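You operate a simulated robot arm through the tools that you are given. There is no shell and no other tool.

You are at the controls of a simulated two-armed robot. One attempt, no reset.

JOB
Box the pastry on the dish, shut the red box, add the white sleeve, slide it onto the pink sheet.
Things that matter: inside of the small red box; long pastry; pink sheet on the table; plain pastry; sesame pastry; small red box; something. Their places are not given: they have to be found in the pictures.

Only the result counts: the job must be done as asked and must still hold three seconds after the hand-in. Knocking over, shifting, dropping, spilling or breaking anything else fails it. Flat cloth is picked up by pressing the open fingertips on it (5 to 10 N) and closing them slowly along it; thin cloth reads only 2 to 8 mm in the jaws.

ROBOT AND FRAMES
Two 7-joint arms with fingered hands on one trunk that stands fixed in place. Base frame: the origin is at the foot of the trunk, x ahead of it, y to its left, z up; the work surface is at about z = 730. Lengths are in mm, angles in rad, forces in N, time in s.
The left shoulder is at [194, 170, 1002], the right one opposite. With the tool pointing down near the work surface each hand reaches from about 480 to 900 mm from the base axis, measured 20 degrees to its own side. Payload 4 kg a hand.
The tool frame of a hand sits at the grasp point between the pads (the TCP): z along the fingers, y along the line on which they close. The tips reach 26 mm beyond it. Largest opening 132 mm; the body of the gripper starts 73 mm behind the TCP. The gripper is a hand of 4 fingers: y runs from the thumb to the fingers, the wrist lies at [0, 0, -224] in the tool frame.
Orientation is that of the tool frame in the base frame, as a unit quaternion [x, y, z, w]. With the fingers straight down and closing along the base's y, the tool's x points along the base's -x, its y along +y and its z along -z.

CONTROLS
- The arms move only by the tool servo_tool. It takes "left_series", "right_series" or both (then of equal length, played together; a hand with none holds still); each is a list of rows, each a list of 2 entries, a list of its own where there are three numbers: the shift along the base's x, y, z in units of 30 mm (1.0 is 30 mm), then the turn, a rotation vector about the base's x, y, z in units of 8 degrees (1.0 is 8 degrees). In form: [[[tx, ty, tz], [ax, ay, az]], ...]. A call has 1 to 20 rows; each row shifts and turns the commanded pose from where the row before left it. A call with a number of a shift or a turn outside -1 to 1 is refused whole. A row lasts 0.2 s, in which the tool goes at most 50 mm and 0.15 rad; a call with a longer step from one row to the next is refused whole. A pose out of reach is approached as far as the arm can. The call stops where the force on the tool passes 40 N (or 10 N more than at its start, if that is more) or the arm is blocked; 0.2 s more then pass. In this call time passes only in rows, and 0.2 s behind the last. The reply holds the time, the measured pose of the TCP, the force on the tool along the base axes, the opening and the grip force, in the units named above and with some noise, with the torque about the TCP (base axes, N m) and any sound that the robot's microphone picked up.
- Cameras (640 x 400 px; columns grow to the right, rows downward): "scene" is now at [319.4, -49.7, 1162.5]; the picture's right is [-0.57, -0.82, 0.00], its down [-0.50, 0.35, -0.79] and it looks along [0.65, -0.45, -0.61] (base axes); focal length 214 px, centre (320, 200). "left" rides on the left gripper at [-73, 6, -94] in its tool frame; the picture's right is [-0.08, -1.00, 0.00], its down [0.78, -0.06, -0.62] and it looks along [0.61, -0.05, 0.79] (tool axes); focal length 230 px, centre (320, 200). "right" rides on the right gripper at [73, 6, -94] in its tool frame; the picture's right is [-0.08, 1.00, 0.00], its down [-0.78, -0.06, -0.62] and it looks along [-0.61, -0.05, 0.79] (tool axes); focal length 230 px, centre (320, 200).
- camera(camera): a new picture of that camera. It takes no simulated time.
- slide_trunk(by): slides the trunk up (or, below 0, down) by that many mm; the arms and the scene camera ride with it, the base frame stays. It gives what a move gives, with no picture.
- move_fingers(finger1, finger2, finger3, thumb_bend, hand): sets how far each is bent, from 0 (flat) to 100 (curled in); at 30 the hand is open as for a grip, at 70 the pads meet at the TCP. One left out holds its place. A second passes; each finger stops where it meets its share of the squeeze, and holds until it gets a number again. It is the only way to open and close the hand. It gives what a move gives, with no picture; readings hold the bend of each and the force on the fingers (four entries, about 0 where the hand has none), thumb and palm.
- aim_head(pan, tilt): turns the head with the scene camera to pan (to the left, within 1.396 rad either way) and tilt (down, from -0.506 to 1.204), counted from straight ahead of the robot. It gives what a move gives.
- pixel_to_xyz(camera, pixels): there is no depth. For up to 12 entries [column, row, z] of the newest picture of that camera ("zoom" is the newest enlarged one), the place [x, y] in the base frame at which the ray of that pixel passes the height z, good to about 2 mm. It takes no simulated time.
- zoom(camera, box): a new picture of the part [left, top, right, bottom] of that camera's present view, enlarged. It takes no simulated time.
- job_done(): hands the job in; it is judged then, once.

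Open the grippers and draw the arms clear of the work before you hand the job in, unless the task says otherwise.

The tools are called after ">>>" as a command line: name --argument value ..., lists and objects as JSON in quotes. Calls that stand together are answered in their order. servo_tool: Moves the arms, as the interface text tells. Its arguments: {"type":"object","properties":{"left_series":{"type":"array","items":{"type":"array"}},"right_series":{"type":"array","items":{"type":"array"}}},"required":[]} The other tools are called the same way: slide_trunk (by) slides the trunk up or down; move_fingers (finger1, finger2, finger3, thumb_bend, hand) moves the fingers one by one; aim_head (pan, tilt) turns the head that bears the scene camera; camera (camera) takes a picture; pixel_to_xyz (camera, pixels) gives the place at which the rays of pixels pass given heights; zoom (camera, box) takes an enlarged picture of a part of a camera's view; job_done () hands the job in.

At the start:

```text
time_s: 0.0
left_tcp_pos: [528.2, -54.7, 1086.6]
left_ee_rot: [0.0, 1.0, 0.0, 0.0]
left_force: [0.1, -0.5, -0.1]
left_wrist_torque: [0.0, -0.02, 0.01]
left_gripper_width: 131.9
left_finger_force: 0.0
left_shape: jaw
left_bend: [30.0, 30.0, 30.0, 30.0]
left_finger forces: [0.1, 0.0, 0.0, 0.1, 0.0, 0.1]
right_tcp_pos: [383.4, -495.1, 1042.6]
right_ee_rot: [0.0, 1.0, 0.0, 0.0]
right_force: [-0.7, -0.4, 0.4]
right_wrist_torque: [-0.01, -0.01, -0.01]
right_gripper_width: 131.7
right_finger_force: 0.1
right_shape: jaw
right_bend: [30.0, 30.0, 30.0, 30.0]
right_finger forces: [0.1, 0.0, 0.0, 0.0, 0.0, 0.0]
trunk travel left (down, up): [-25.0, 326.0]
head pan, tilt: [-0.607, 0.656]
```

scene: 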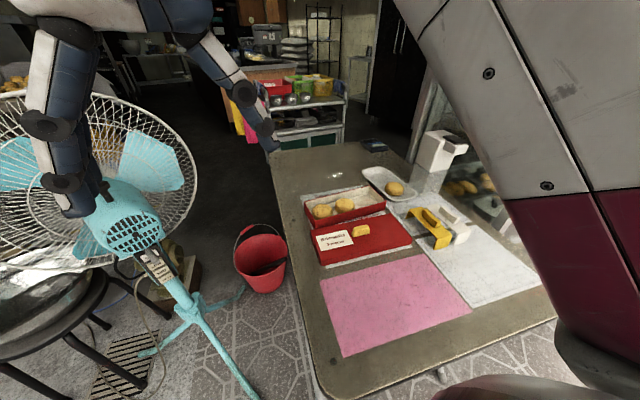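
right: 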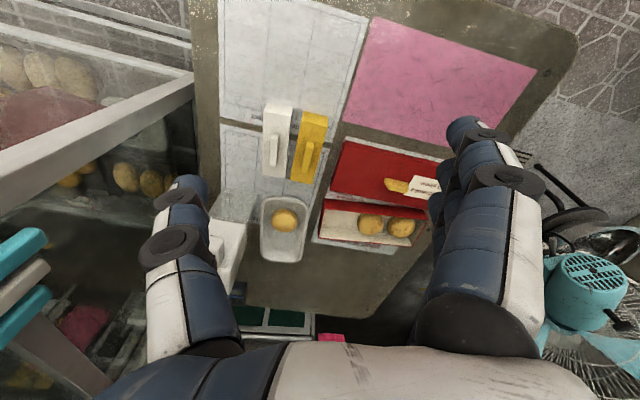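
left: 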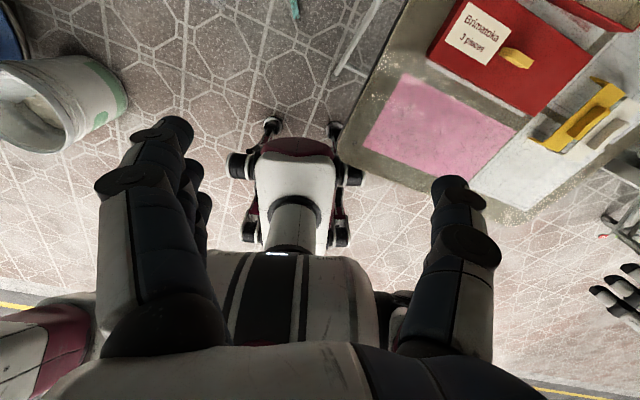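

I start with closer views of the table: the red box sits around (360,230) in the scene picture, with the pastry dish at (390,185). I enlarge that area.

>>> zoom --camera "scene" --box '[260, 120, 500, 270]'

>>> zoom --camera "right" --box '[200, 80, 460, 280]'

>>> zoom --camera "left" --box '[340, 0, 640, 200]'

```text
2.67 times, centred on (380, 195) of scene
```

zoom: 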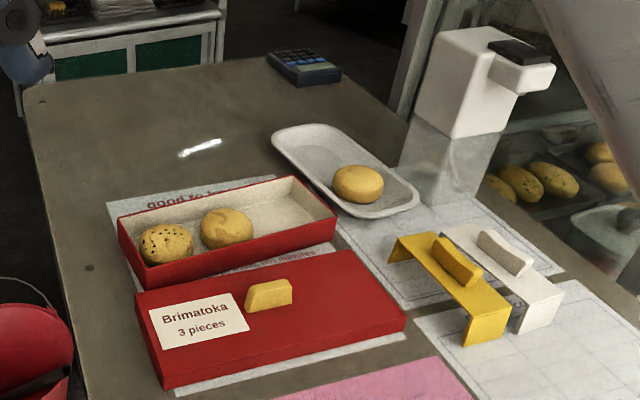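

```text
2.00 times, centred on (330, 180) of right
```

zoom: 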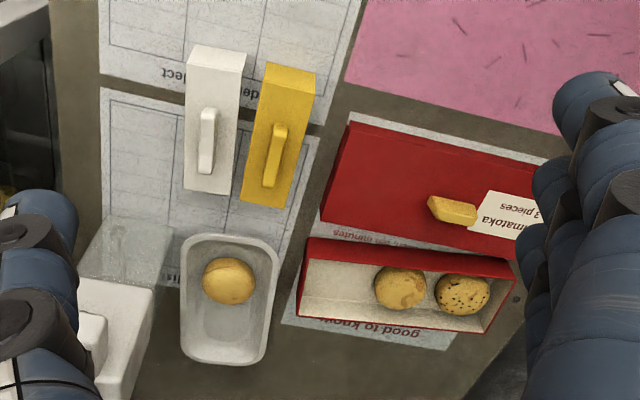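

```text
2.00 times, centred on (490, 100) of left
```

zoom: 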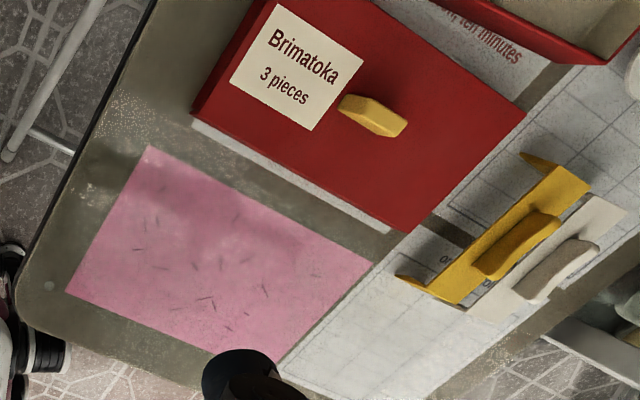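

The box holds two pastries with a free space at its right end; the lid with its yellow knob lies in front, and the yellow and white sleeves stand side by side. I turn the head a bit further right to centre the work.

>>> aim_head --pan -0.75 --tilt 0.75

>>> camera --camera "scene"

>>> zoom --camera "scene" --box '[200, 100, 440, 250]'

```text
time_s: 0.7
left_tcp_pos: [528.0, -54.4, 1086.2]
left_ee_rot: [0.0, 1.0, -0.001, -0.001]
left_force: [0.7, 0.2, 0.3]
left_wrist_torque: [-0.01, -0.01, 0.04]
left_gripper_width: 132.0
left_finger_force: 0.1
left_shape: jaw
left_bend: [30.0, 30.0, 30.0, 30.0]
left_finger forces: [0.0, 0.1, 0.0, 0.0, 0.1, 0.0]
right_tcp_pos: [382.3, -493.7, 1040.7]
right_ee_rot: [0.0, 1.0, 0.0, 0.0]
right_force: [-0.1, 0.3, -0.3]
right_wrist_torque: [-0.01, -0.01, 0.0]
right_gripper_width: 131.9
right_finger_force: 0.0
right_shape: jaw
right_bend: [30.0, 30.0, 30.0, 30.0]
right_finger forces: [0.1, 0.1, 0.1, 0.0, 0.1, 0.1]
trunk travel left (down, up): [-25.0, 326.0]
head pan, tilt: [-0.75, 0.75]
```

```text
taken
```

scene: 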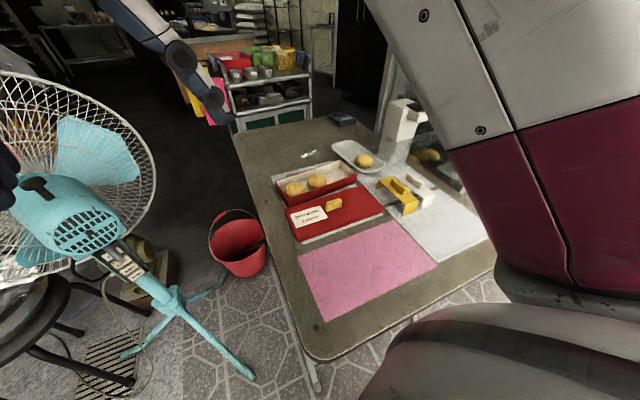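

```text
2.67 times, centred on (320, 175) of scene
```

zoom: 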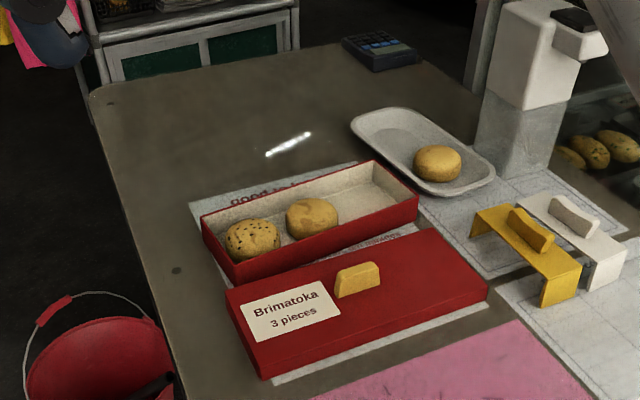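

Now I measure positions of the box, lid, dish, pastry, sleeves from this enlarged picture.

>>> pixel_to_xyz --camera "zoom" --pixels '[[237, 283, 730], [262, 378, 730], [488, 297, 730], [226, 290, 760], [419, 233, 760], [419, 218, 730], [202, 217, 770], [375, 161, 770], [438, 163, 760], [357, 272, 780], [541, 307, 730], [625, 280, 730]]'

>>> pixel_to_xyz --camera "scene" --pixels '[[297, 255, 730], [392, 219, 730], [437, 263, 730], [322, 319, 730], [320, 358, 730], [234, 135, 730]]'

```text
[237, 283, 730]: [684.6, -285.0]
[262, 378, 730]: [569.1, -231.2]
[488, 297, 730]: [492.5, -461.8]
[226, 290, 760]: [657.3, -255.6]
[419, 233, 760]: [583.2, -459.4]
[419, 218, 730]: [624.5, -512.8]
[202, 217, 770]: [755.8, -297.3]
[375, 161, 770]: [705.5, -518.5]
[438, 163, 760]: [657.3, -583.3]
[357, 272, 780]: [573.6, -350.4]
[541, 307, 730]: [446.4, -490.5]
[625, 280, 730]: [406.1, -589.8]
```

```text
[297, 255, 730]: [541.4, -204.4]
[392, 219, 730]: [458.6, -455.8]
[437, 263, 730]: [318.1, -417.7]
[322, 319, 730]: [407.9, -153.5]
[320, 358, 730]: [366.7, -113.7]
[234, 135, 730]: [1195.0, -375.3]
```

The positions suggest a layout turned by about 17 degrees (long axis along about [-0.3,-0.95]). I move the right hand up over the work for a closer top view.

>>> servo_tool --right_series '[[[1, 0, 0], [0, 0, 0]], [[1, 0, 0], [0, 0, 0]], [[1, 0.5, 0], [0, 0, 0]], [[1, 0.5, 0], [0, 0, 0]], [[0.5, 0.5, 0], [0, 0, 0]]]'

>>> camera --camera "right"

>>> camera --camera "scene"

```text
time_s: 1.9
left_tcp_pos: [528.7, -54.1, 1087.2]
left_ee_rot: [0.0, 1.0, 0.0, 0.0]
left_force: [-0.6, -0.9, -0.5]
left_wrist_torque: [0.0, 0.04, 0.03]
left_gripper_width: 131.6
left_finger_force: 0.1
left_shape: jaw
left_bend: [30.0, 30.0, 30.0, 30.0]
left_finger forces: [0.1, 0.0, 0.0, 0.1, 0.0, 0.1]
right_tcp_pos: [513.3, -456.2, 1037.8]
right_ee_rot: [0.012, 1.0, 0.01, 0.0]
right_force: [0.0, 0.3, 0.1]
right_wrist_torque: [0.03, 0.01, 0.0]
right_gripper_width: 132.0
right_finger_force: 0.0
right_shape: jaw
right_bend: [30.0, 30.0, 30.0, 30.0]
right_finger forces: [0.0, 0.0, 0.0, 0.0, 0.0, 0.1]
trunk travel left (down, up): [-25.0, 326.0]
head pan, tilt: [-0.75, 0.75]
```

```text
taken
```

right: 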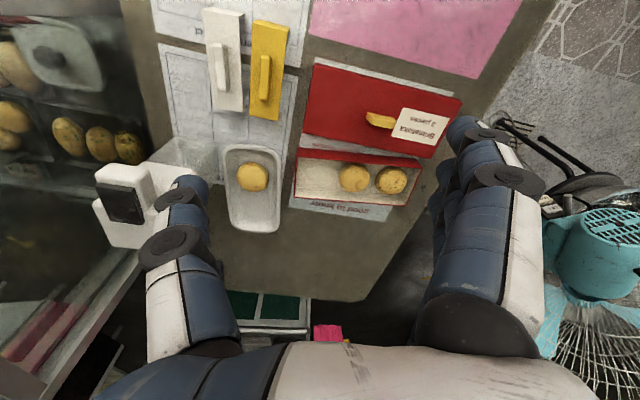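

```text
taken
```

scene: 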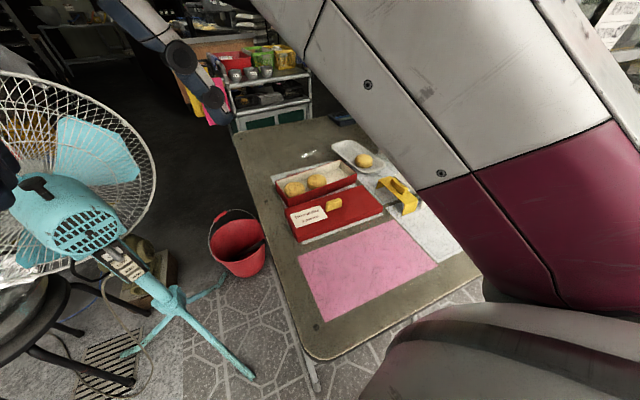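

The right camera has a top view with the dish at (253,187), the box at (360,180), and the lid at (380,110). I enlarge it to read exact edges.

>>> zoom --camera "right" --box '[270, 50, 480, 220]'

>>> zoom --camera "right" --box '[160, 0, 320, 240]'

```text
2.35 times, centred on (375, 135) of right
```

zoom: 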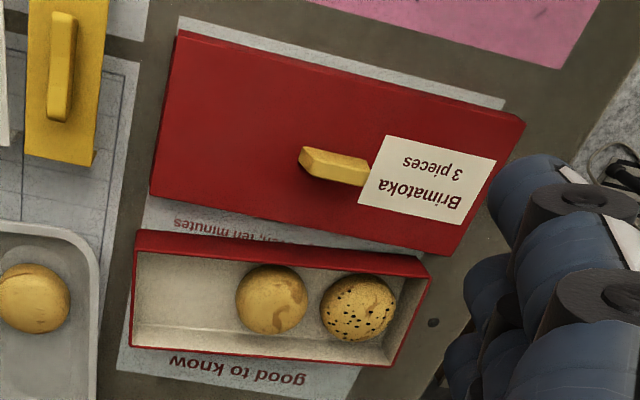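

```text
1.67 times, centred on (240, 120) of right
```

zoom: 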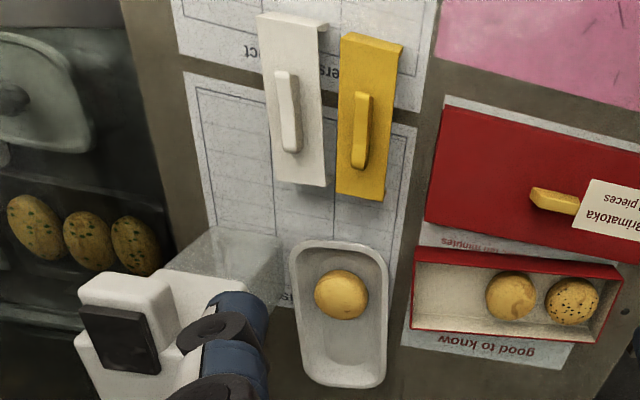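

I convert the box and lid corners and pastry positions into base coordinates at several heights.

>>> pixel_to_xyz --camera "right" --pixels '[[297.1, 156.3, 770], [295.9, 147.8, 730], [421.8, 168.6, 770], [422.2, 159.7, 730], [403.9, 205.6, 770], [294.6, 197.6, 770], [315.4, 62.8, 730], [461.8, 101.8, 730], [429, 158.4, 755], [302.7, 132.9, 755], [354.6, 177.6, 755], [392, 181, 755]]'

>>> pixel_to_xyz --camera "zoom" --pixels '[[341, 295, 755], [340, 242, 745], [345, 388, 745], [292, 255, 745], [388, 250, 745], [288, 112, 790], [361, 130, 790], [260, 13, 775], [316, 24, 775], [277, 184, 775], [326, 188, 775], [386, 202, 775]]'

```text
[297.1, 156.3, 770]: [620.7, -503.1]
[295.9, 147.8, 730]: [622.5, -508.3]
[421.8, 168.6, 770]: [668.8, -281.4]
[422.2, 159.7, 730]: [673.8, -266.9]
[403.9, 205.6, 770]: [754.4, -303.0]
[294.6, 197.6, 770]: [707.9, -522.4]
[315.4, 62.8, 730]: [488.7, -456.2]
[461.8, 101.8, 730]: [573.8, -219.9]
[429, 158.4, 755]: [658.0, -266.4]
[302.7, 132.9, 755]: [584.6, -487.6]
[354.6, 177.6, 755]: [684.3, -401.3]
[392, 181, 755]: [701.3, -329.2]
```

```text
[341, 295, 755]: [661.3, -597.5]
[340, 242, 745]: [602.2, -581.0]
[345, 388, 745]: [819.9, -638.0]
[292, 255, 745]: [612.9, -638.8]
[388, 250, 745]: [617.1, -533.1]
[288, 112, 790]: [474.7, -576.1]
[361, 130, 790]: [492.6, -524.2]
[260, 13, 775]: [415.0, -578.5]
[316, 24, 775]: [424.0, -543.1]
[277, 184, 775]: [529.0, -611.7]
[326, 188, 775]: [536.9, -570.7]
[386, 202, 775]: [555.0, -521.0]
```

The readings need finer pixels, so I enlarge the box and lid ends further.

>>> zoom --camera "right" --box '[285, 140, 365, 210]'

>>> pixel_to_xyz --camera "zoom" --pixels '[[320, 200, 730]]'

>>> zoom --camera "right" --box '[360, 140, 440, 210]'

>>> zoom --camera "right" --box '[295, 55, 375, 145]'

>>> zoom --camera "right" --box '[385, 80, 475, 170]'

```text
5.71 times, centred on (325, 175) of right
```

zoom: 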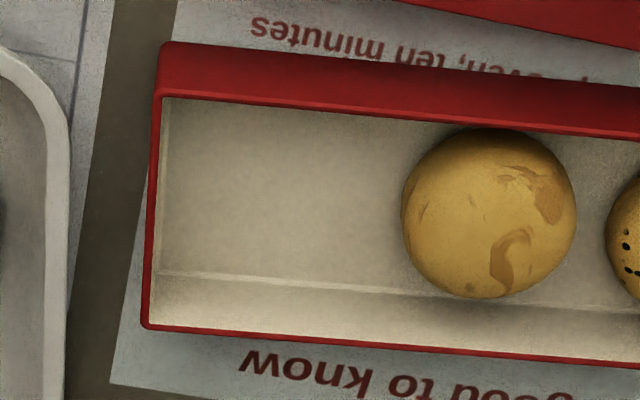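

```text
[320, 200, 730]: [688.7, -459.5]
```

```text
5.71 times, centred on (400, 175) of right
```

zoom: 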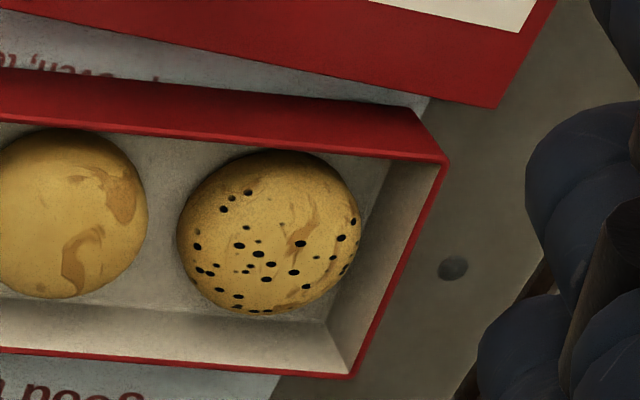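

```text
4.44 times, centred on (335, 100) of right
```

zoom: 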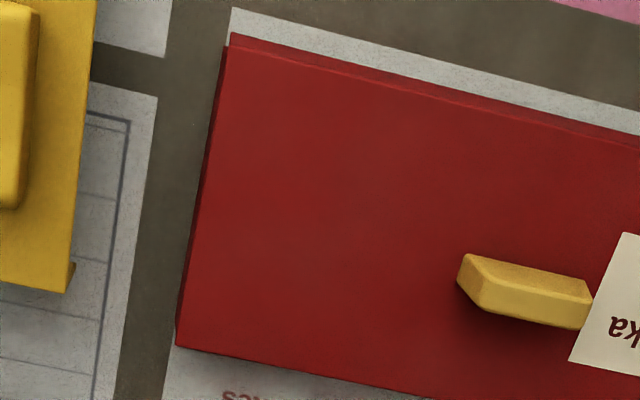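

```text
4.44 times, centred on (430, 125) of right
```

zoom: 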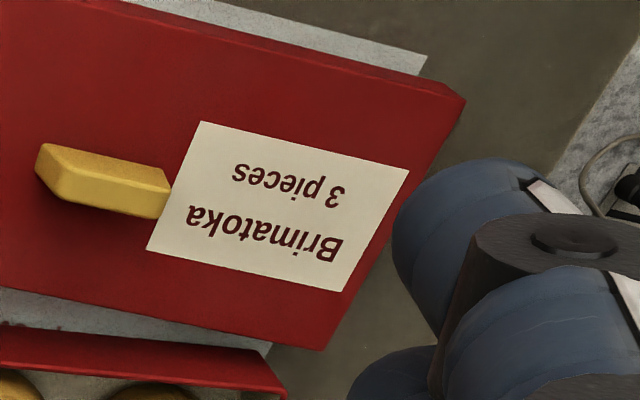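

I query these refined corners at the table height and at candidate rim heights.

>>> pixel_to_xyz --camera "right" --pixels '[[297.85, 147.33, 730], [296.1, 157.0, 765], [296.1, 157.0, 775], [417.0, 158.7, 730], [422.4, 168.0, 765], [422.4, 168.0, 775], [294.5, 197.1, 765], [294.5, 197.1, 775], [405.4, 206.0, 765], [405.4, 206.0, 775]]'

>>> pixel_to_xyz --camera "right" --pixels '[[314.95, 62.4, 730], [314.3, 65.5, 750], [314.3, 65.5, 760], [302.8, 132.7, 750], [302.8, 132.7, 760], [457.7, 98.4, 730], [462.9, 102.5, 750], [462.9, 102.5, 760], [430.2, 158.8, 750], [430.2, 158.8, 760]]'

```text
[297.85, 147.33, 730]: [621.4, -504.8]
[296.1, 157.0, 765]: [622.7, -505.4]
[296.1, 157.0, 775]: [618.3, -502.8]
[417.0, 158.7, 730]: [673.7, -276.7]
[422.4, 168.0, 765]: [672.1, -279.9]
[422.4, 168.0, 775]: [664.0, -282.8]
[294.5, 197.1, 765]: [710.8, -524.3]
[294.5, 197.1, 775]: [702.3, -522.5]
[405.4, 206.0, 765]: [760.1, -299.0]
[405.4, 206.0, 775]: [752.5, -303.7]
```

```text
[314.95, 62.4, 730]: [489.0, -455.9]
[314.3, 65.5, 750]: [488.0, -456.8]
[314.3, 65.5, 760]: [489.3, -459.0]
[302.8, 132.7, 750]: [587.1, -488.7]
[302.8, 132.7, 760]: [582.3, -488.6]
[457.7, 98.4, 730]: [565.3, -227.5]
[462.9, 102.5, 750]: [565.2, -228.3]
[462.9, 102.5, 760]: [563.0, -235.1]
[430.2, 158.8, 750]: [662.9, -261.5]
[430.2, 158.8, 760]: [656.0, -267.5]
```

Box rim is near z=765 (231 x 90 mm, yaw about 12 degrees), the lid about 240 x 103 x 20 mm, yaw about 18 degrees. Next I look at the dish, dispenser and sleeves more closely from the scene camera.

>>> zoom --camera "scene" --box '[320, 90, 480, 200]'

>>> zoom --camera "right" --box '[180, 0, 310, 130]'

>>> zoom --camera "right" --box '[90, 120, 300, 250]'

```text
3.64 times, centred on (400, 145) of scene
```

zoom: 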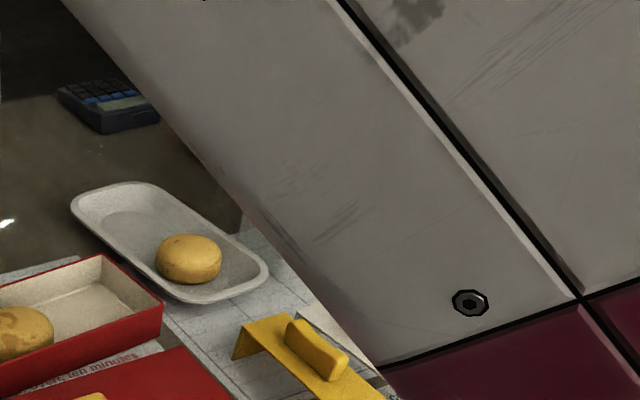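

```text
3.08 times, centred on (245, 65) of right
```

zoom: 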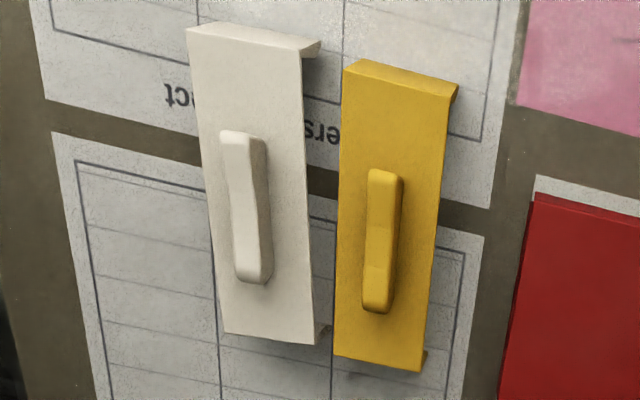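

```text
3.05 times, centred on (195, 185) of right
```

zoom: 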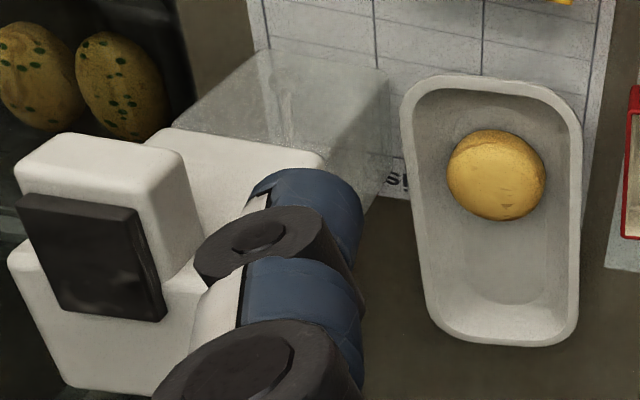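

I triangulate the pastry on the dish, using the right picture at (252.7,176.8) and the scene picture at (364,161), plus dish edges and dispenser foot.

>>> pixel_to_xyz --camera "right" --pixels '[[252.7, 176.8, 745], [252.7, 176.8, 755], [252.7, 176.8, 765], [221.7, 149.0, 745], [279, 152, 745], [251, 145, 745], [232, 230, 745], [284, 232, 745], [215, 182, 730], [217, 138, 730], [150, 152, 730], [176, 130, 830]]'

>>> pixel_to_xyz --camera "scene" --pixels '[[364, 160.9, 745], [364, 160.9, 755], [364, 160.9, 765], [393, 222, 730]]'

```text
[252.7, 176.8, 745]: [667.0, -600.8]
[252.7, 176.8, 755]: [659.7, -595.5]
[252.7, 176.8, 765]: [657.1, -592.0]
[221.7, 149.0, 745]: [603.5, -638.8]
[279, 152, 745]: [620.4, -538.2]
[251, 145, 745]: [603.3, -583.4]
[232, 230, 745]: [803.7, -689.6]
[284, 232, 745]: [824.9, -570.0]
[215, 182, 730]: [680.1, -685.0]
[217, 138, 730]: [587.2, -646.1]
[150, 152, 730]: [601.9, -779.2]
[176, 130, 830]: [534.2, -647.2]
```

```text
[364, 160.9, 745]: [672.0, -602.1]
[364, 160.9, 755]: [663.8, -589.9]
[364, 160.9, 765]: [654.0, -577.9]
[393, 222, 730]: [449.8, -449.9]
```

Both rays meet near (664,-597,750), so that is the pastry centre. I turn the right hand about 78 degrees CCW while going above the dish, so the jaws close along the dish's long side, away from the dispenser.

>>> servo_tool --right_series '[[[0, 0, 0], [0, 0, 0.97]], [[0, 0, 0], [0, 0, 0.97]], [[0, 0, 0], [0, 0, 0.97]], [[0, 0, 0], [0, 0, 0.97]], [[0, 0, 0], [0, 0, 0.97]], [[0, 0, 0], [0, 0, 0.97]], [[0, 0, 0], [0, 0, 0.97]], [[0, 0, 0], [0, 0, 0.97]], [[0, 0, 0], [0, 0, 0.97]], [[0, 0, 0], [0, 0, 0.97]]]'

>>> camera --camera "right"

>>> camera --camera "scene"

```text
time_s: 4.1
left_tcp_pos: [527.6, -53.7, 1086.5]
left_ee_rot: [0.0, 1.0, 0.0, 0.0]
left_force: [0.2, -0.5, -0.1]
left_wrist_torque: [0.0, -0.01, 0.01]
left_gripper_width: 131.8
left_finger_force: 0.2
left_shape: jaw
left_bend: [30.0, 30.0, 30.0, 30.0]
left_finger forces: [0.0, 0.0, 0.0, 0.0, 0.1, 0.0]
right_tcp_pos: [514.1, -456.0, 1039.3]
right_ee_rot: [-0.621, 0.783, 0.006, 0.006]
right_force: [-0.4, 0.1, -0.2]
right_wrist_torque: [0.0, 0.04, 0.01]
right_gripper_width: 132.1
right_finger_force: 0.0
right_shape: jaw
right_bend: [30.0, 30.0, 30.0, 30.0]
right_finger forces: [0.0, 0.0, 0.0, 0.0, 0.0, 0.0]
trunk travel left (down, up): [-25.0, 326.0]
head pan, tilt: [-0.75, 0.75]
```

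```text
taken
```

right: 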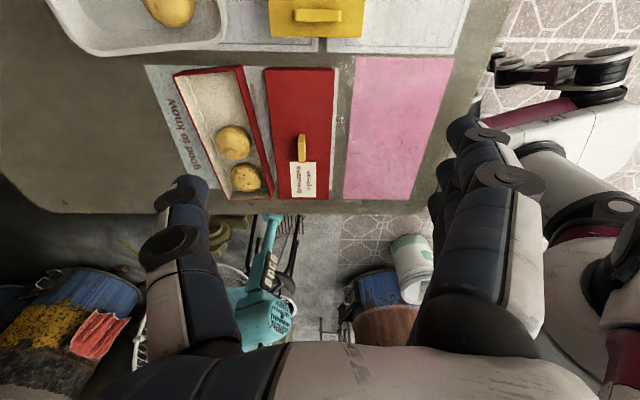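

```text
taken
```

scene: 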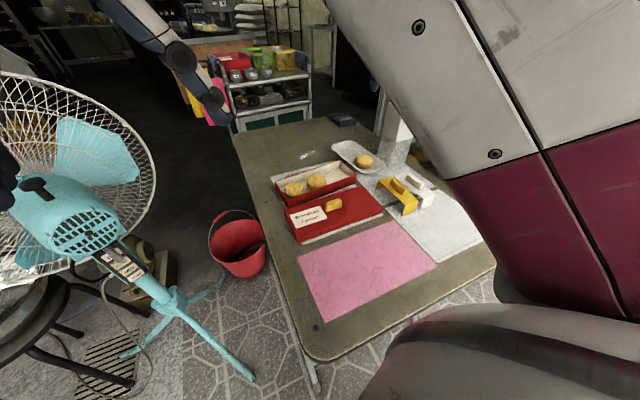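

The rotation works. Before going lower I check how tall the dispenser is and where its head is, using scene pixels near (388,101) and (414,107).

>>> pixel_to_xyz --camera "scene" --pixels '[[414.4, 106.8, 850], [414.4, 106.8, 900], [414.4, 106.8, 950], [414.4, 106.8, 1000], [388.5, 100.8, 900], [388.5, 100.8, 950], [388.5, 139, 830], [404.3, 171.3, 730], [377.3, 156.3, 730]]'

>>> zoom --camera "scene" --box '[320, 90, 480, 200]'

```text
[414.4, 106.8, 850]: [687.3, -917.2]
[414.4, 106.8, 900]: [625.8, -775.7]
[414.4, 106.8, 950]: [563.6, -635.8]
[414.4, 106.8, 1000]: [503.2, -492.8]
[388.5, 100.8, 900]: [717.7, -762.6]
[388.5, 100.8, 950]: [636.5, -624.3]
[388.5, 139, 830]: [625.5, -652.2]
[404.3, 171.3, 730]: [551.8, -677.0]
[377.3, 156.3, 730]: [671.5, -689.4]
```

```text
3.64 times, centred on (400, 145) of scene
```

zoom: 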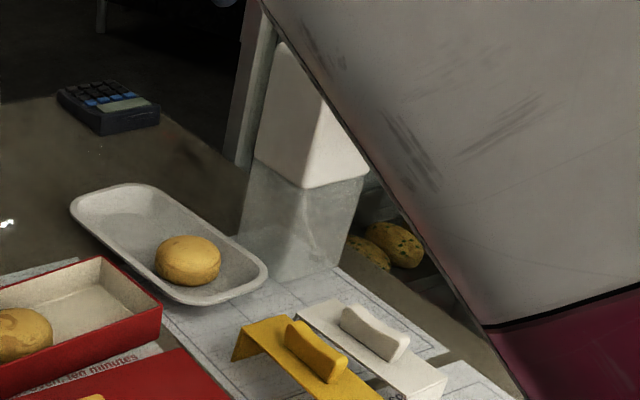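

The dispenser is about 205 mm tall with its side near y=-680, so I prefer the camera side of the hand to face away from it. I turn the right hand the other way round to about -102 degrees.

>>> servo_tool --right_series '[[[0, 0, 0], [0, 0, -0.98]], [[0, 0, 0], [0, 0, -0.98]], [[0, 0, 0], [0, 0, -0.98]], [[0, 0, 0], [0, 0, -0.98]], [[0, 0, 0], [0, 0, -0.98]], [[0, 0, 0], [0, 0, -0.98]], [[0, 0, 0], [0, 0, -0.98]], [[0, 0, 0], [0, 0, -0.98]], [[0, 0, 0], [0, 0, -0.98]], [[0, 0, 0], [0, 0, -0.98]], [[0, 0, 0], [0, 0, -0.98]], [[0, 0, 0], [0, 0, -0.98]], [[0, 0, 0], [0, 0, -0.98]], [[0, 0, 0], [0, 0, -0.98]], [[0, 0, 0], [0, 0, -0.98]], [[0, 0, 0], [0, 0, -0.98]], [[0, 0, 0], [0, 0, -0.98]], [[0, 0, 0], [0, 0, -0.98]], [[0, 0, 0], [0, 0, -0.98]], [[0, 0, 0], [0, 0, -0.98]]]'

>>> servo_tool --right_series '[[[0, 0, 0], [0, 0, -0.94]], [[0, 0, 0], [0, 0, -0.94]], [[0, 0, 0], [0, 0, -0.94]]]'

```text
time_s: 8.3
left_tcp_pos: [527.4, -53.2, 1086.7]
left_ee_rot: [0.0, 1.0, 0.0, -0.001]
left_force: [0.4, 0.0, -0.3]
left_wrist_torque: [0.03, 0.0, 0.0]
left_gripper_width: 132.1
left_finger_force: 0.1
left_shape: jaw
left_bend: [30.0, 30.0, 30.0, 30.0]
left_finger forces: [0.1, 0.0, 0.0, 0.0, 0.1, 0.0]
right_tcp_pos: [514.3, -453.5, 1042.3]
right_ee_rot: [0.644, 0.765, 0.003, -0.001]
right_force: [0.7, 0.1, -0.4]
right_wrist_torque: [0.01, -0.01, 0.0]
right_gripper_width: 131.9
right_finger_force: 0.0
right_shape: jaw
right_bend: [30.0, 30.0, 30.0, 30.0]
right_finger forces: [0.0, 0.1, 0.0, 0.0, 0.0, 0.1]
trunk travel left (down, up): [-25.0, 326.0]
head pan, tilt: [-0.75, 0.75]
```

```text
time_s: 9.1
left_tcp_pos: [528.8, -52.3, 1086.7]
left_ee_rot: [0.0, 1.0, 0.002, 0.0]
left_force: [7.3, 10.6, -6.9]
left_wrist_torque: [0.07, 0.18, 0.42]
left_gripper_width: 132.1
left_finger_force: 0.1
left_shape: jaw
left_bend: [30.0, 30.0, 30.0, 30.0]
left_finger forces: [0.0, 0.1, 0.0, 0.1, 0.0, 0.1]
right_tcp_pos: [516.4, -451.7, 1042.5]
right_ee_rot: [0.779, 0.626, 0.001, -0.001]
right_force: [0.8, -0.4, 0.5]
right_wrist_torque: [-0.01, 0.0, -0.02]
right_gripper_width: 132.0
right_finger_force: 0.1
right_shape: jaw
right_bend: [30.0, 30.0, 30.0, 30.0]
right_finger forces: [0.0, 0.1, 0.0, 0.0, 0.1, 0.0]
trunk travel left (down, up): [-25.0, 326.0]
head pan, tilt: [-0.75, 0.75]
```

The left hand now reads about 14 N, so the right elbow seems to touch it at (528,-55). I move the left hand away to the left.

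>>> servo_tool --left_series '[[[0, 0.7, 0.1], [0, 0, 0]], [[0, 1, 0.1], [0, 0, 0]], [[0, 1, 0], [0, 0, 0]], [[0, 1, 0], [0, 0, 0]], [[0, 1, 0], [0, 0, 0]], [[0, 1, 0], [0, 0, 0]], [[0, 1, 0], [0, 0, 0]], [[0, 1, 0], [0, 0, 0]]]'

>>> camera --camera "scene"

>>> camera --camera "left"

>>> camera --camera "right"

```text
time_s: 10.9
left_tcp_pos: [527.0, 177.5, 1093.1]
left_ee_rot: [-0.001, 1.0, 0.0, 0.0]
left_force: [-0.2, 0.1, 0.6]
left_wrist_torque: [0.02, 0.01, 0.01]
left_gripper_width: 131.8
left_finger_force: 0.0
left_shape: jaw
left_bend: [30.0, 30.0, 30.0, 30.0]
left_finger forces: [0.0, 0.0, 0.0, 0.1, 0.0, 0.0]
right_tcp_pos: [517.3, -452.0, 1040.7]
right_ee_rot: [0.778, 0.628, 0.0, -0.002]
right_force: [0.5, -0.3, -0.3]
right_wrist_torque: [0.0, 0.0, 0.0]
right_gripper_width: 132.1
right_finger_force: 0.0
right_shape: jaw
right_bend: [30.0, 30.0, 30.0, 30.0]
right_finger forces: [0.0, 0.2, 0.0, 0.0, 0.0, 0.0]
trunk travel left (down, up): [-25.0, 326.0]
head pan, tilt: [-0.75, 0.75]
```

```text
taken
```

scene: 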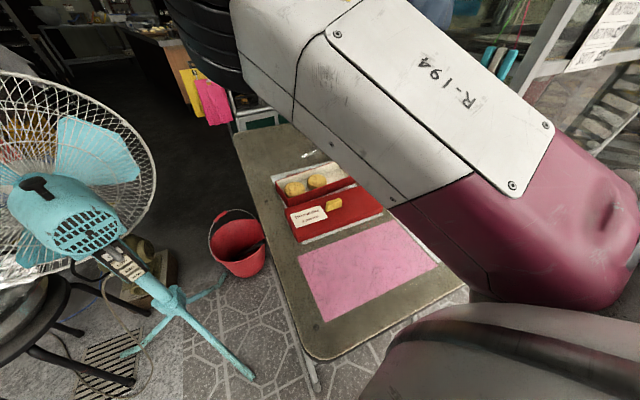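

```text
taken
```

left: 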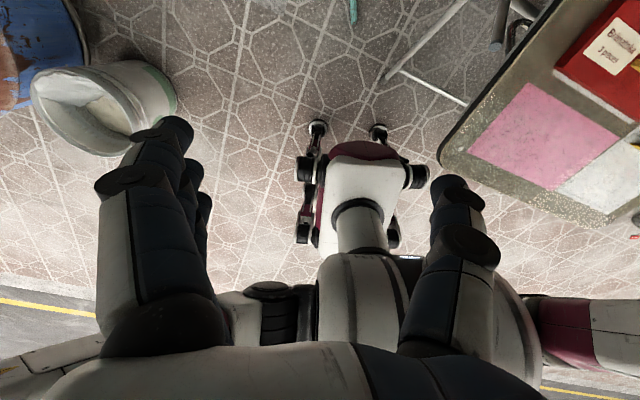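

```text
taken
```

right: 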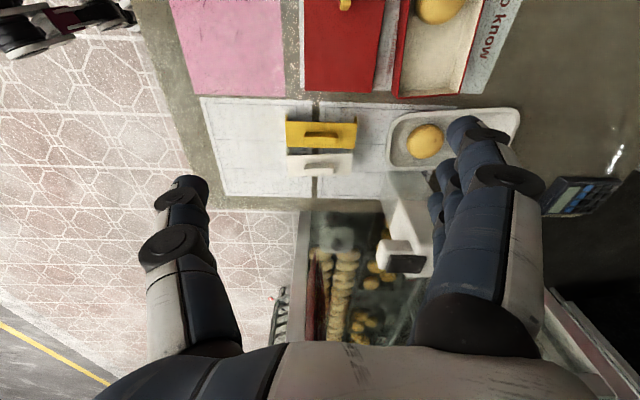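

Contact is gone. In the right picture the dish pastry shows at (425,140); I now carry the right hand over it at a safe height.

>>> servo_tool --right_series '[[[0.7, -0.69, -0.3], [0, 0, 0]], [[0.7, -0.69, -0.3], [0, 0, 0]], [[0.7, -0.69, -0.3], [0, 0, 0]], [[0.7, -0.69, -0.3], [0, 0, 0]], [[0.7, -0.69, -0.3], [0, 0, 0]], [[0.7, -0.69, -0.3], [0, 0, 0]], [[0.7, -0.69, -0.3], [0, 0, 0]]]'

>>> camera --camera "right"

>>> camera --camera "scene"

```text
time_s: 12.5
left_tcp_pos: [528.1, 177.0, 1092.6]
left_ee_rot: [0.0, 1.0, 0.0, 0.0]
left_force: [-0.7, -1.0, -0.2]
left_wrist_torque: [0.0, -0.01, -0.02]
left_gripper_width: 132.0
left_finger_force: 0.1
left_shape: jaw
left_bend: [30.0, 30.0, 30.0, 30.0]
left_finger forces: [0.0, 0.1, 0.0, 0.0, 0.1, 0.0]
right_tcp_pos: [667.9, -593.5, 977.0]
right_ee_rot: [0.776, 0.631, 0.0, 0.0]
right_force: [-0.3, 0.4, -0.1]
right_wrist_torque: [0.0, 0.02, 0.01]
right_gripper_width: 131.9
right_finger_force: 0.0
right_shape: jaw
right_bend: [30.0, 30.0, 30.0, 30.0]
right_finger forces: [0.1, 0.0, 0.0, 0.0, 0.1, 0.0]
trunk travel left (down, up): [-25.0, 326.0]
head pan, tilt: [-0.75, 0.75]
```

```text
taken
```

right: 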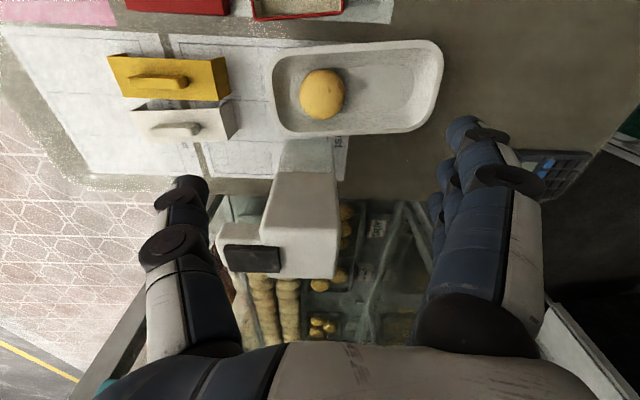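

```text
taken
```

scene: 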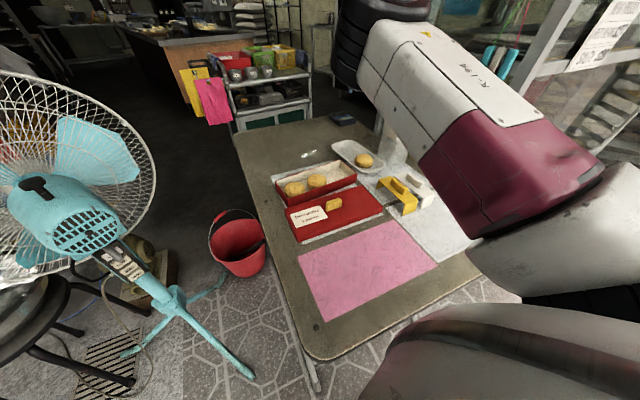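

The hand hovers over the dish and the scene camera is free again. I enlarge the dish view in the right picture for an exact pastry centre.

>>> zoom --camera "right" --box '[250, 30, 460, 160]'

>>> pixel_to_xyz --camera "right" --pixels '[[322, 94, 745], [322, 94, 750], [322, 94, 755], [300, 94, 750], [344, 94, 750], [322, 70, 750], [322, 118, 750], [270, 80, 745], [275, 130, 745], [443, 60, 745], [425, 132, 745]]'

>>> zoom --camera "scene" --box '[320, 120, 440, 220]'

```text
3.05 times, centred on (355, 95) of right
```

zoom: 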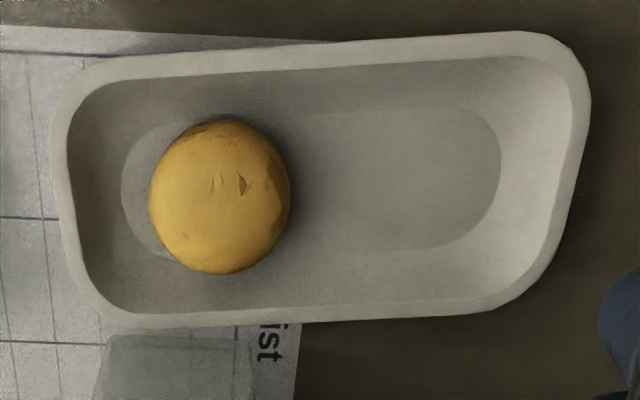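

```text
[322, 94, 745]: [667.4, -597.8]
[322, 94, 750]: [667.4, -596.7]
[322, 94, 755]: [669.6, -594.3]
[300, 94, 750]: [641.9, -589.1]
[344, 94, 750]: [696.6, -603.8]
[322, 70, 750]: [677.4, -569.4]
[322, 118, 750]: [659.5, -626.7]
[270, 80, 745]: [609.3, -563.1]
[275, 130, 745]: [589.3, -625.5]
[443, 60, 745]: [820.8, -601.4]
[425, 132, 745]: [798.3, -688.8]
```

```text
4.00 times, centred on (380, 170) of scene
```

zoom: 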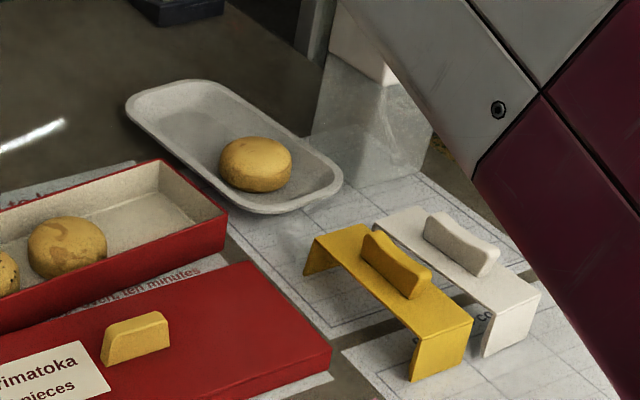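

Pastry centre holds at about (667,-597), about 60 mm across. I narrow the right hand's opening first so the fingers fit inside the dish, then go down partway.

>>> move_fingers --hand "right" --finger1 44 --finger2 44 --finger3 44 --thumb_bend 44

>>> servo_tool --right_series '[[[0, 0, -0.7], [0, 0, 0]], [[0, -0.1, -1], [0, 0, 0]], [[0, 0, -1], [0, 0, 0]], [[0, 0, -1], [0, 0, 0]], [[0, 0, -1], [0, 0, 0]], [[0, 0, -0.6], [0, 0, 0]]]'

>>> camera --camera "right"

>>> zoom --camera "scene" --box '[320, 90, 440, 200]'

```text
time_s: 13.5
left_tcp_pos: [526.5, 176.6, 1094.1]
left_ee_rot: [0.001, 1.0, 0.0, 0.001]
left_force: [-0.9, 0.3, 0.0]
left_wrist_torque: [0.0, -0.02, -0.03]
left_gripper_width: 131.9
left_finger_force: 0.1
left_shape: jaw
left_bend: [30.0, 30.0, 30.0, 30.0]
left_finger forces: [0.1, 0.1, 0.1, 0.0, 0.0, 0.0]
right_tcp_pos: [667.0, -593.8, 978.1]
right_ee_rot: [0.776, 0.631, 0.0, 0.0]
right_force: [-0.4, -0.1, -0.1]
right_wrist_torque: [-0.02, -0.03, 0.02]
right_gripper_width: 91.5
right_finger_force: 0.2
right_shape: fingers
right_bend: [44.0, 44.0, 44.0, 44.0]
right_finger forces: [0.0, 0.0, 0.0, 0.1, 0.0, 0.1]
trunk travel left (down, up): [-25.0, 326.0]
head pan, tilt: [-0.75, 0.75]
```

```text
time_s: 14.9
left_tcp_pos: [526.5, 176.2, 1093.3]
left_ee_rot: [0.0, 1.0, 0.0, 0.0]
left_force: [0.0, -0.4, -0.4]
left_wrist_torque: [0.02, 0.0, -0.01]
left_gripper_width: 131.8
left_finger_force: 0.0
left_shape: jaw
left_bend: [30.0, 30.0, 30.0, 30.0]
left_finger forces: [0.0, 0.1, 0.0, 0.0, 0.0, 0.0]
right_tcp_pos: [664.1, -598.3, 819.4]
right_ee_rot: [0.776, 0.631, 0.0, 0.0]
right_force: [0.7, 0.3, -0.1]
right_wrist_torque: [0.03, 0.0, 0.01]
right_gripper_width: 91.5
right_finger_force: 0.1
right_shape: fingers
right_bend: [44.0, 44.0, 44.0, 44.0]
right_finger forces: [0.0, 0.1, 0.0, 0.0, 0.0, 0.0]
trunk travel left (down, up): [-25.0, 326.0]
head pan, tilt: [-0.75, 0.75]
```

```text
taken
```

right: 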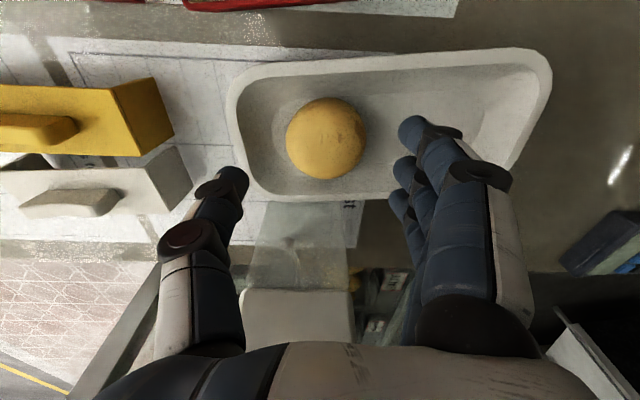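

```text
3.64 times, centred on (380, 145) of scene
```

zoom: 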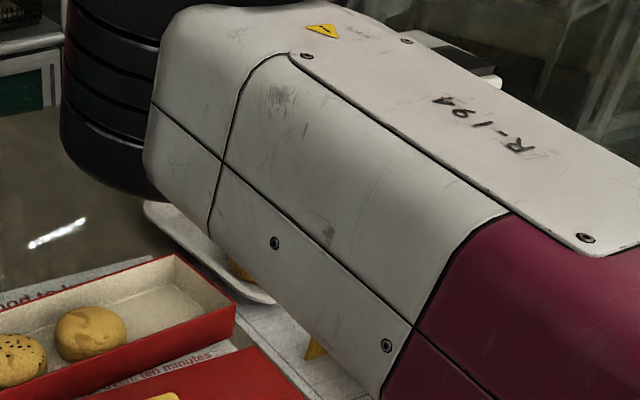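

The pastry sits at (326,140), 2 mm off the hand's centre line, as predicted. I close the thumb to 50 and the fingers to 47 for dish clearance, correct by 4 mm in x, and descend to TCP z of about 768.

>>> move_fingers --hand "right" --finger1 47 --finger2 47 --finger3 47 --thumb_bend 50

>>> servo_tool --right_series '[[[0.14, 0.05, -0.5], [0, 0, 0]], [[0, 0, -0.5], [0, 0, 0]], [[0, 0, -0.4], [0, 0, 0]]]'

>>> camera --camera "right"

```text
time_s: 15.9
left_tcp_pos: [526.4, 177.4, 1094.2]
left_ee_rot: [0.0, 1.0, 0.0, 0.0]
left_force: [0.6, 0.1, -0.1]
left_wrist_torque: [-0.02, -0.02, 0.01]
left_gripper_width: 131.9
left_finger_force: 0.0
left_shape: jaw
left_bend: [30.0, 30.0, 30.0, 30.0]
left_finger forces: [0.0, 0.0, 0.0, 0.0, 0.1, 0.1]
right_tcp_pos: [663.4, -598.7, 821.9]
right_ee_rot: [0.776, 0.631, 0.0, -0.001]
right_force: [1.1, 1.2, 0.0]
right_wrist_torque: [-0.06, 0.0, 0.04]
right_gripper_width: 76.2
right_finger_force: 0.2
right_shape: fingers
right_bend: [47.0, 47.0, 47.0, 50.0]
right_finger forces: [0.0, 0.0, 0.1, 0.1, 0.1, 0.0]
trunk travel left (down, up): [-25.0, 326.0]
head pan, tilt: [-0.75, 0.75]
```

```text
time_s: 16.7
left_tcp_pos: [527.8, 176.4, 1092.9]
left_ee_rot: [-0.001, 1.0, 0.001, 0.0]
left_force: [0.7, -0.2, -0.3]
left_wrist_torque: [-0.02, -0.04, 0.0]
left_gripper_width: 132.0
left_finger_force: 0.1
left_shape: jaw
left_bend: [30.0, 30.0, 30.0, 30.0]
left_finger forces: [0.0, 0.0, 0.0, 0.0, 0.0, 0.0]
right_tcp_pos: [670.1, -595.8, 776.9]
right_ee_rot: [0.776, 0.63, 0.0, 0.0]
right_force: [-0.2, -0.5, 0.2]
right_wrist_torque: [0.01, 0.0, 0.02]
right_gripper_width: 76.4
right_finger_force: 0.2
right_shape: fingers
right_bend: [47.0, 47.0, 47.0, 50.0]
right_finger forces: [0.0, 0.0, 0.0, 0.0, 0.0, 0.1]
trunk travel left (down, up): [-25.0, 326.0]
head pan, tilt: [-0.75, 0.75]
```

```text
taken
```

right: 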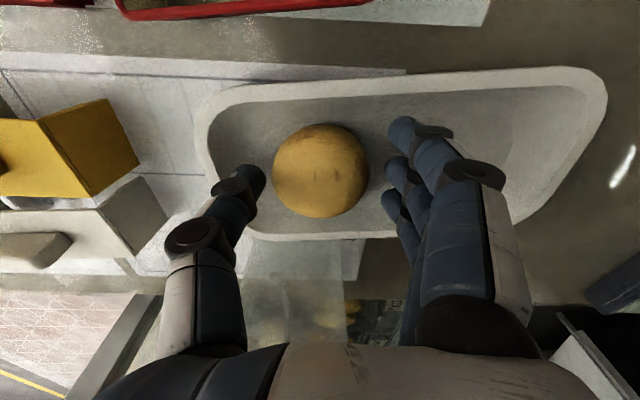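

Thumb tip at (255,180) and finger tips at (395,170) straddle the pastry evenly. I go down 9 mm more and close gently.

>>> servo_tool --right_series '[[[-0.03, -0.03, -0.15], [0, 0, 0]], [[0, 0, -0.15], [0, 0, 0]]]'

>>> move_fingers --hand "right" --finger1 53 --finger2 53 --finger3 53 --thumb_bend 54

>>> camera --camera "right"

```text
time_s: 17.3
left_tcp_pos: [525.9, 177.3, 1094.2]
left_ee_rot: [-0.001, 1.0, 0.001, 0.0]
left_force: [0.7, -0.2, 0.5]
left_wrist_torque: [0.01, -0.01, 0.02]
left_gripper_width: 132.0
left_finger_force: 0.0
left_shape: jaw
left_bend: [30.0, 30.0, 30.0, 30.0]
left_finger forces: [0.0, 0.0, 0.0, 0.0, 0.1, 0.0]
right_tcp_pos: [668.1, -596.1, 769.8]
right_ee_rot: [0.776, 0.631, 0.0, 0.0]
right_force: [-0.4, -0.4, 0.1]
right_wrist_torque: [0.03, 0.0, 0.0]
right_gripper_width: 76.2
right_finger_force: 0.2
right_shape: fingers
right_bend: [47.0, 47.0, 47.0, 50.0]
right_finger forces: [0.1, 0.0, 0.1, 0.0, 0.0, 0.1]
trunk travel left (down, up): [-25.0, 326.0]
head pan, tilt: [-0.75, 0.75]
```

```text
time_s: 18.3
left_tcp_pos: [528.4, 177.0, 1093.9]
left_ee_rot: [0.0, 1.0, 0.0, -0.001]
left_force: [-0.2, -0.7, -0.6]
left_wrist_torque: [0.0, -0.01, 0.0]
left_gripper_width: 131.8
left_finger_force: 0.1
left_shape: jaw
left_bend: [30.0, 30.0, 30.0, 30.0]
left_finger forces: [0.0, 0.0, 0.1, 0.0, 0.0, 0.0]
right_tcp_pos: [667.8, -596.5, 769.4]
right_ee_rot: [0.776, 0.63, 0.0, 0.001]
right_force: [0.3, 0.7, -0.1]
right_wrist_torque: [0.04, -0.01, 0.03]
right_gripper_width: 61.3
right_finger_force: 1.7
right_shape: fingers
right_bend: [53.0, 51.0, 53.0, 53.0]
right_finger forces: [0.0, 0.9, 0.0, 0.1, 0.9, 0.0]
trunk travel left (down, up): [-25.0, 326.0]
head pan, tilt: [-0.75, 0.75]
```

```text
taken
```

right: 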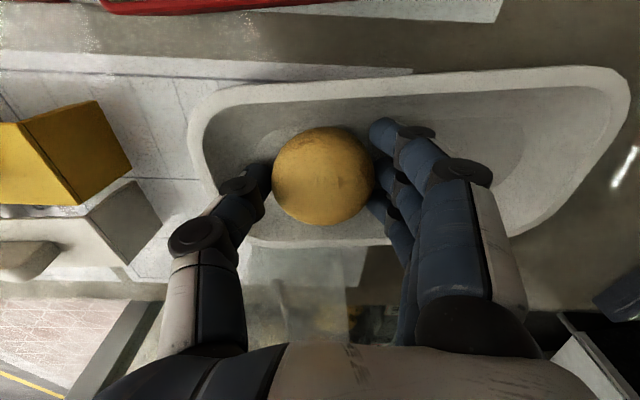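

Finger 2 and the thumb touch at 61 mm (0.9 N each). I close all a bit further to get a firm grip, with the outer fingers wrapping.

>>> move_fingers --hand "right" --finger1 60 --finger2 56 --finger3 60 --thumb_bend 57

```text
time_s: 19.3
left_tcp_pos: [527.9, 176.7, 1092.7]
left_ee_rot: [0.0, 1.0, 0.0, -0.001]
left_force: [0.2, 0.1, 0.1]
left_wrist_torque: [0.01, 0.0, 0.04]
left_gripper_width: 131.8
left_finger_force: 0.1
left_shape: jaw
left_bend: [30.0, 30.0, 30.0, 30.0]
left_finger forces: [0.0, 0.1, 0.0, 0.1, 0.1, 0.0]
right_tcp_pos: [668.1, -596.8, 769.2]
right_ee_rot: [0.776, 0.63, 0.0, 0.0]
right_force: [0.2, 0.1, 0.4]
right_wrist_torque: [-0.01, 0.01, -0.01]
right_gripper_width: 52.6
right_finger_force: 5.1
right_shape: fingers
right_bend: [59.0, 53.0, 56.0, 54.0]
right_finger forces: [0.7, 2.1, 2.2, 0.0, 5.0, 0.0]
trunk travel left (down, up): [-25.0, 326.0]
head pan, tilt: [-0.75, 0.75]
```

Grip is 5 N spread over three fingers and the thumb. I lift slowly and check with the camera.

>>> servo_tool --right_series '[[[0, 0, 0.2], [0, 0, 0]], [[0, 0, 0.4], [0, 0, 0]], [[0, 0, 0.5], [0, 0, 0]], [[0, 0, 0.5], [0, 0, 0]]]'

>>> camera --camera "right"

```text
time_s: 20.3
left_tcp_pos: [526.9, 176.2, 1093.9]
left_ee_rot: [0.0, 1.0, 0.0, 0.001]
left_force: [0.1, -0.1, 0.0]
left_wrist_torque: [0.01, 0.0, 0.02]
left_gripper_width: 131.9
left_finger_force: 0.0
left_shape: jaw
left_bend: [30.0, 30.0, 30.0, 30.0]
left_finger forces: [0.0, 0.1, 0.0, 0.0, 0.0, 0.0]
right_tcp_pos: [668.9, -597.5, 818.8]
right_ee_rot: [0.776, 0.631, 0.0, -0.001]
right_force: [0.3, 1.1, -0.1]
right_wrist_torque: [0.02, 0.0, -0.01]
right_gripper_width: 52.6
right_finger_force: 4.7
right_shape: fingers
right_bend: [59.0, 53.0, 56.0, 54.0]
right_finger forces: [0.6, 2.0, 2.3, 0.0, 5.0, 0.1]
trunk travel left (down, up): [-25.0, 326.0]
head pan, tilt: [-0.75, 0.75]
```

```text
taken
```

right: 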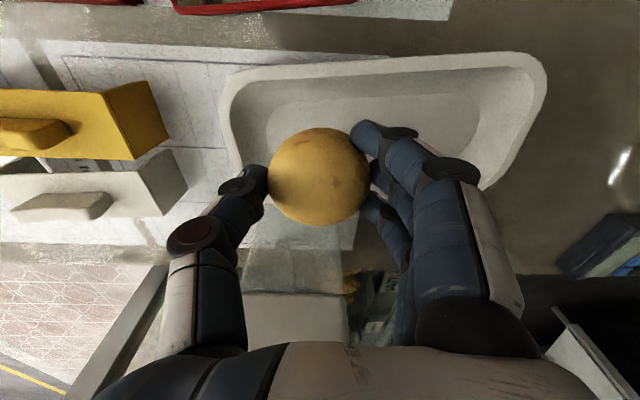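

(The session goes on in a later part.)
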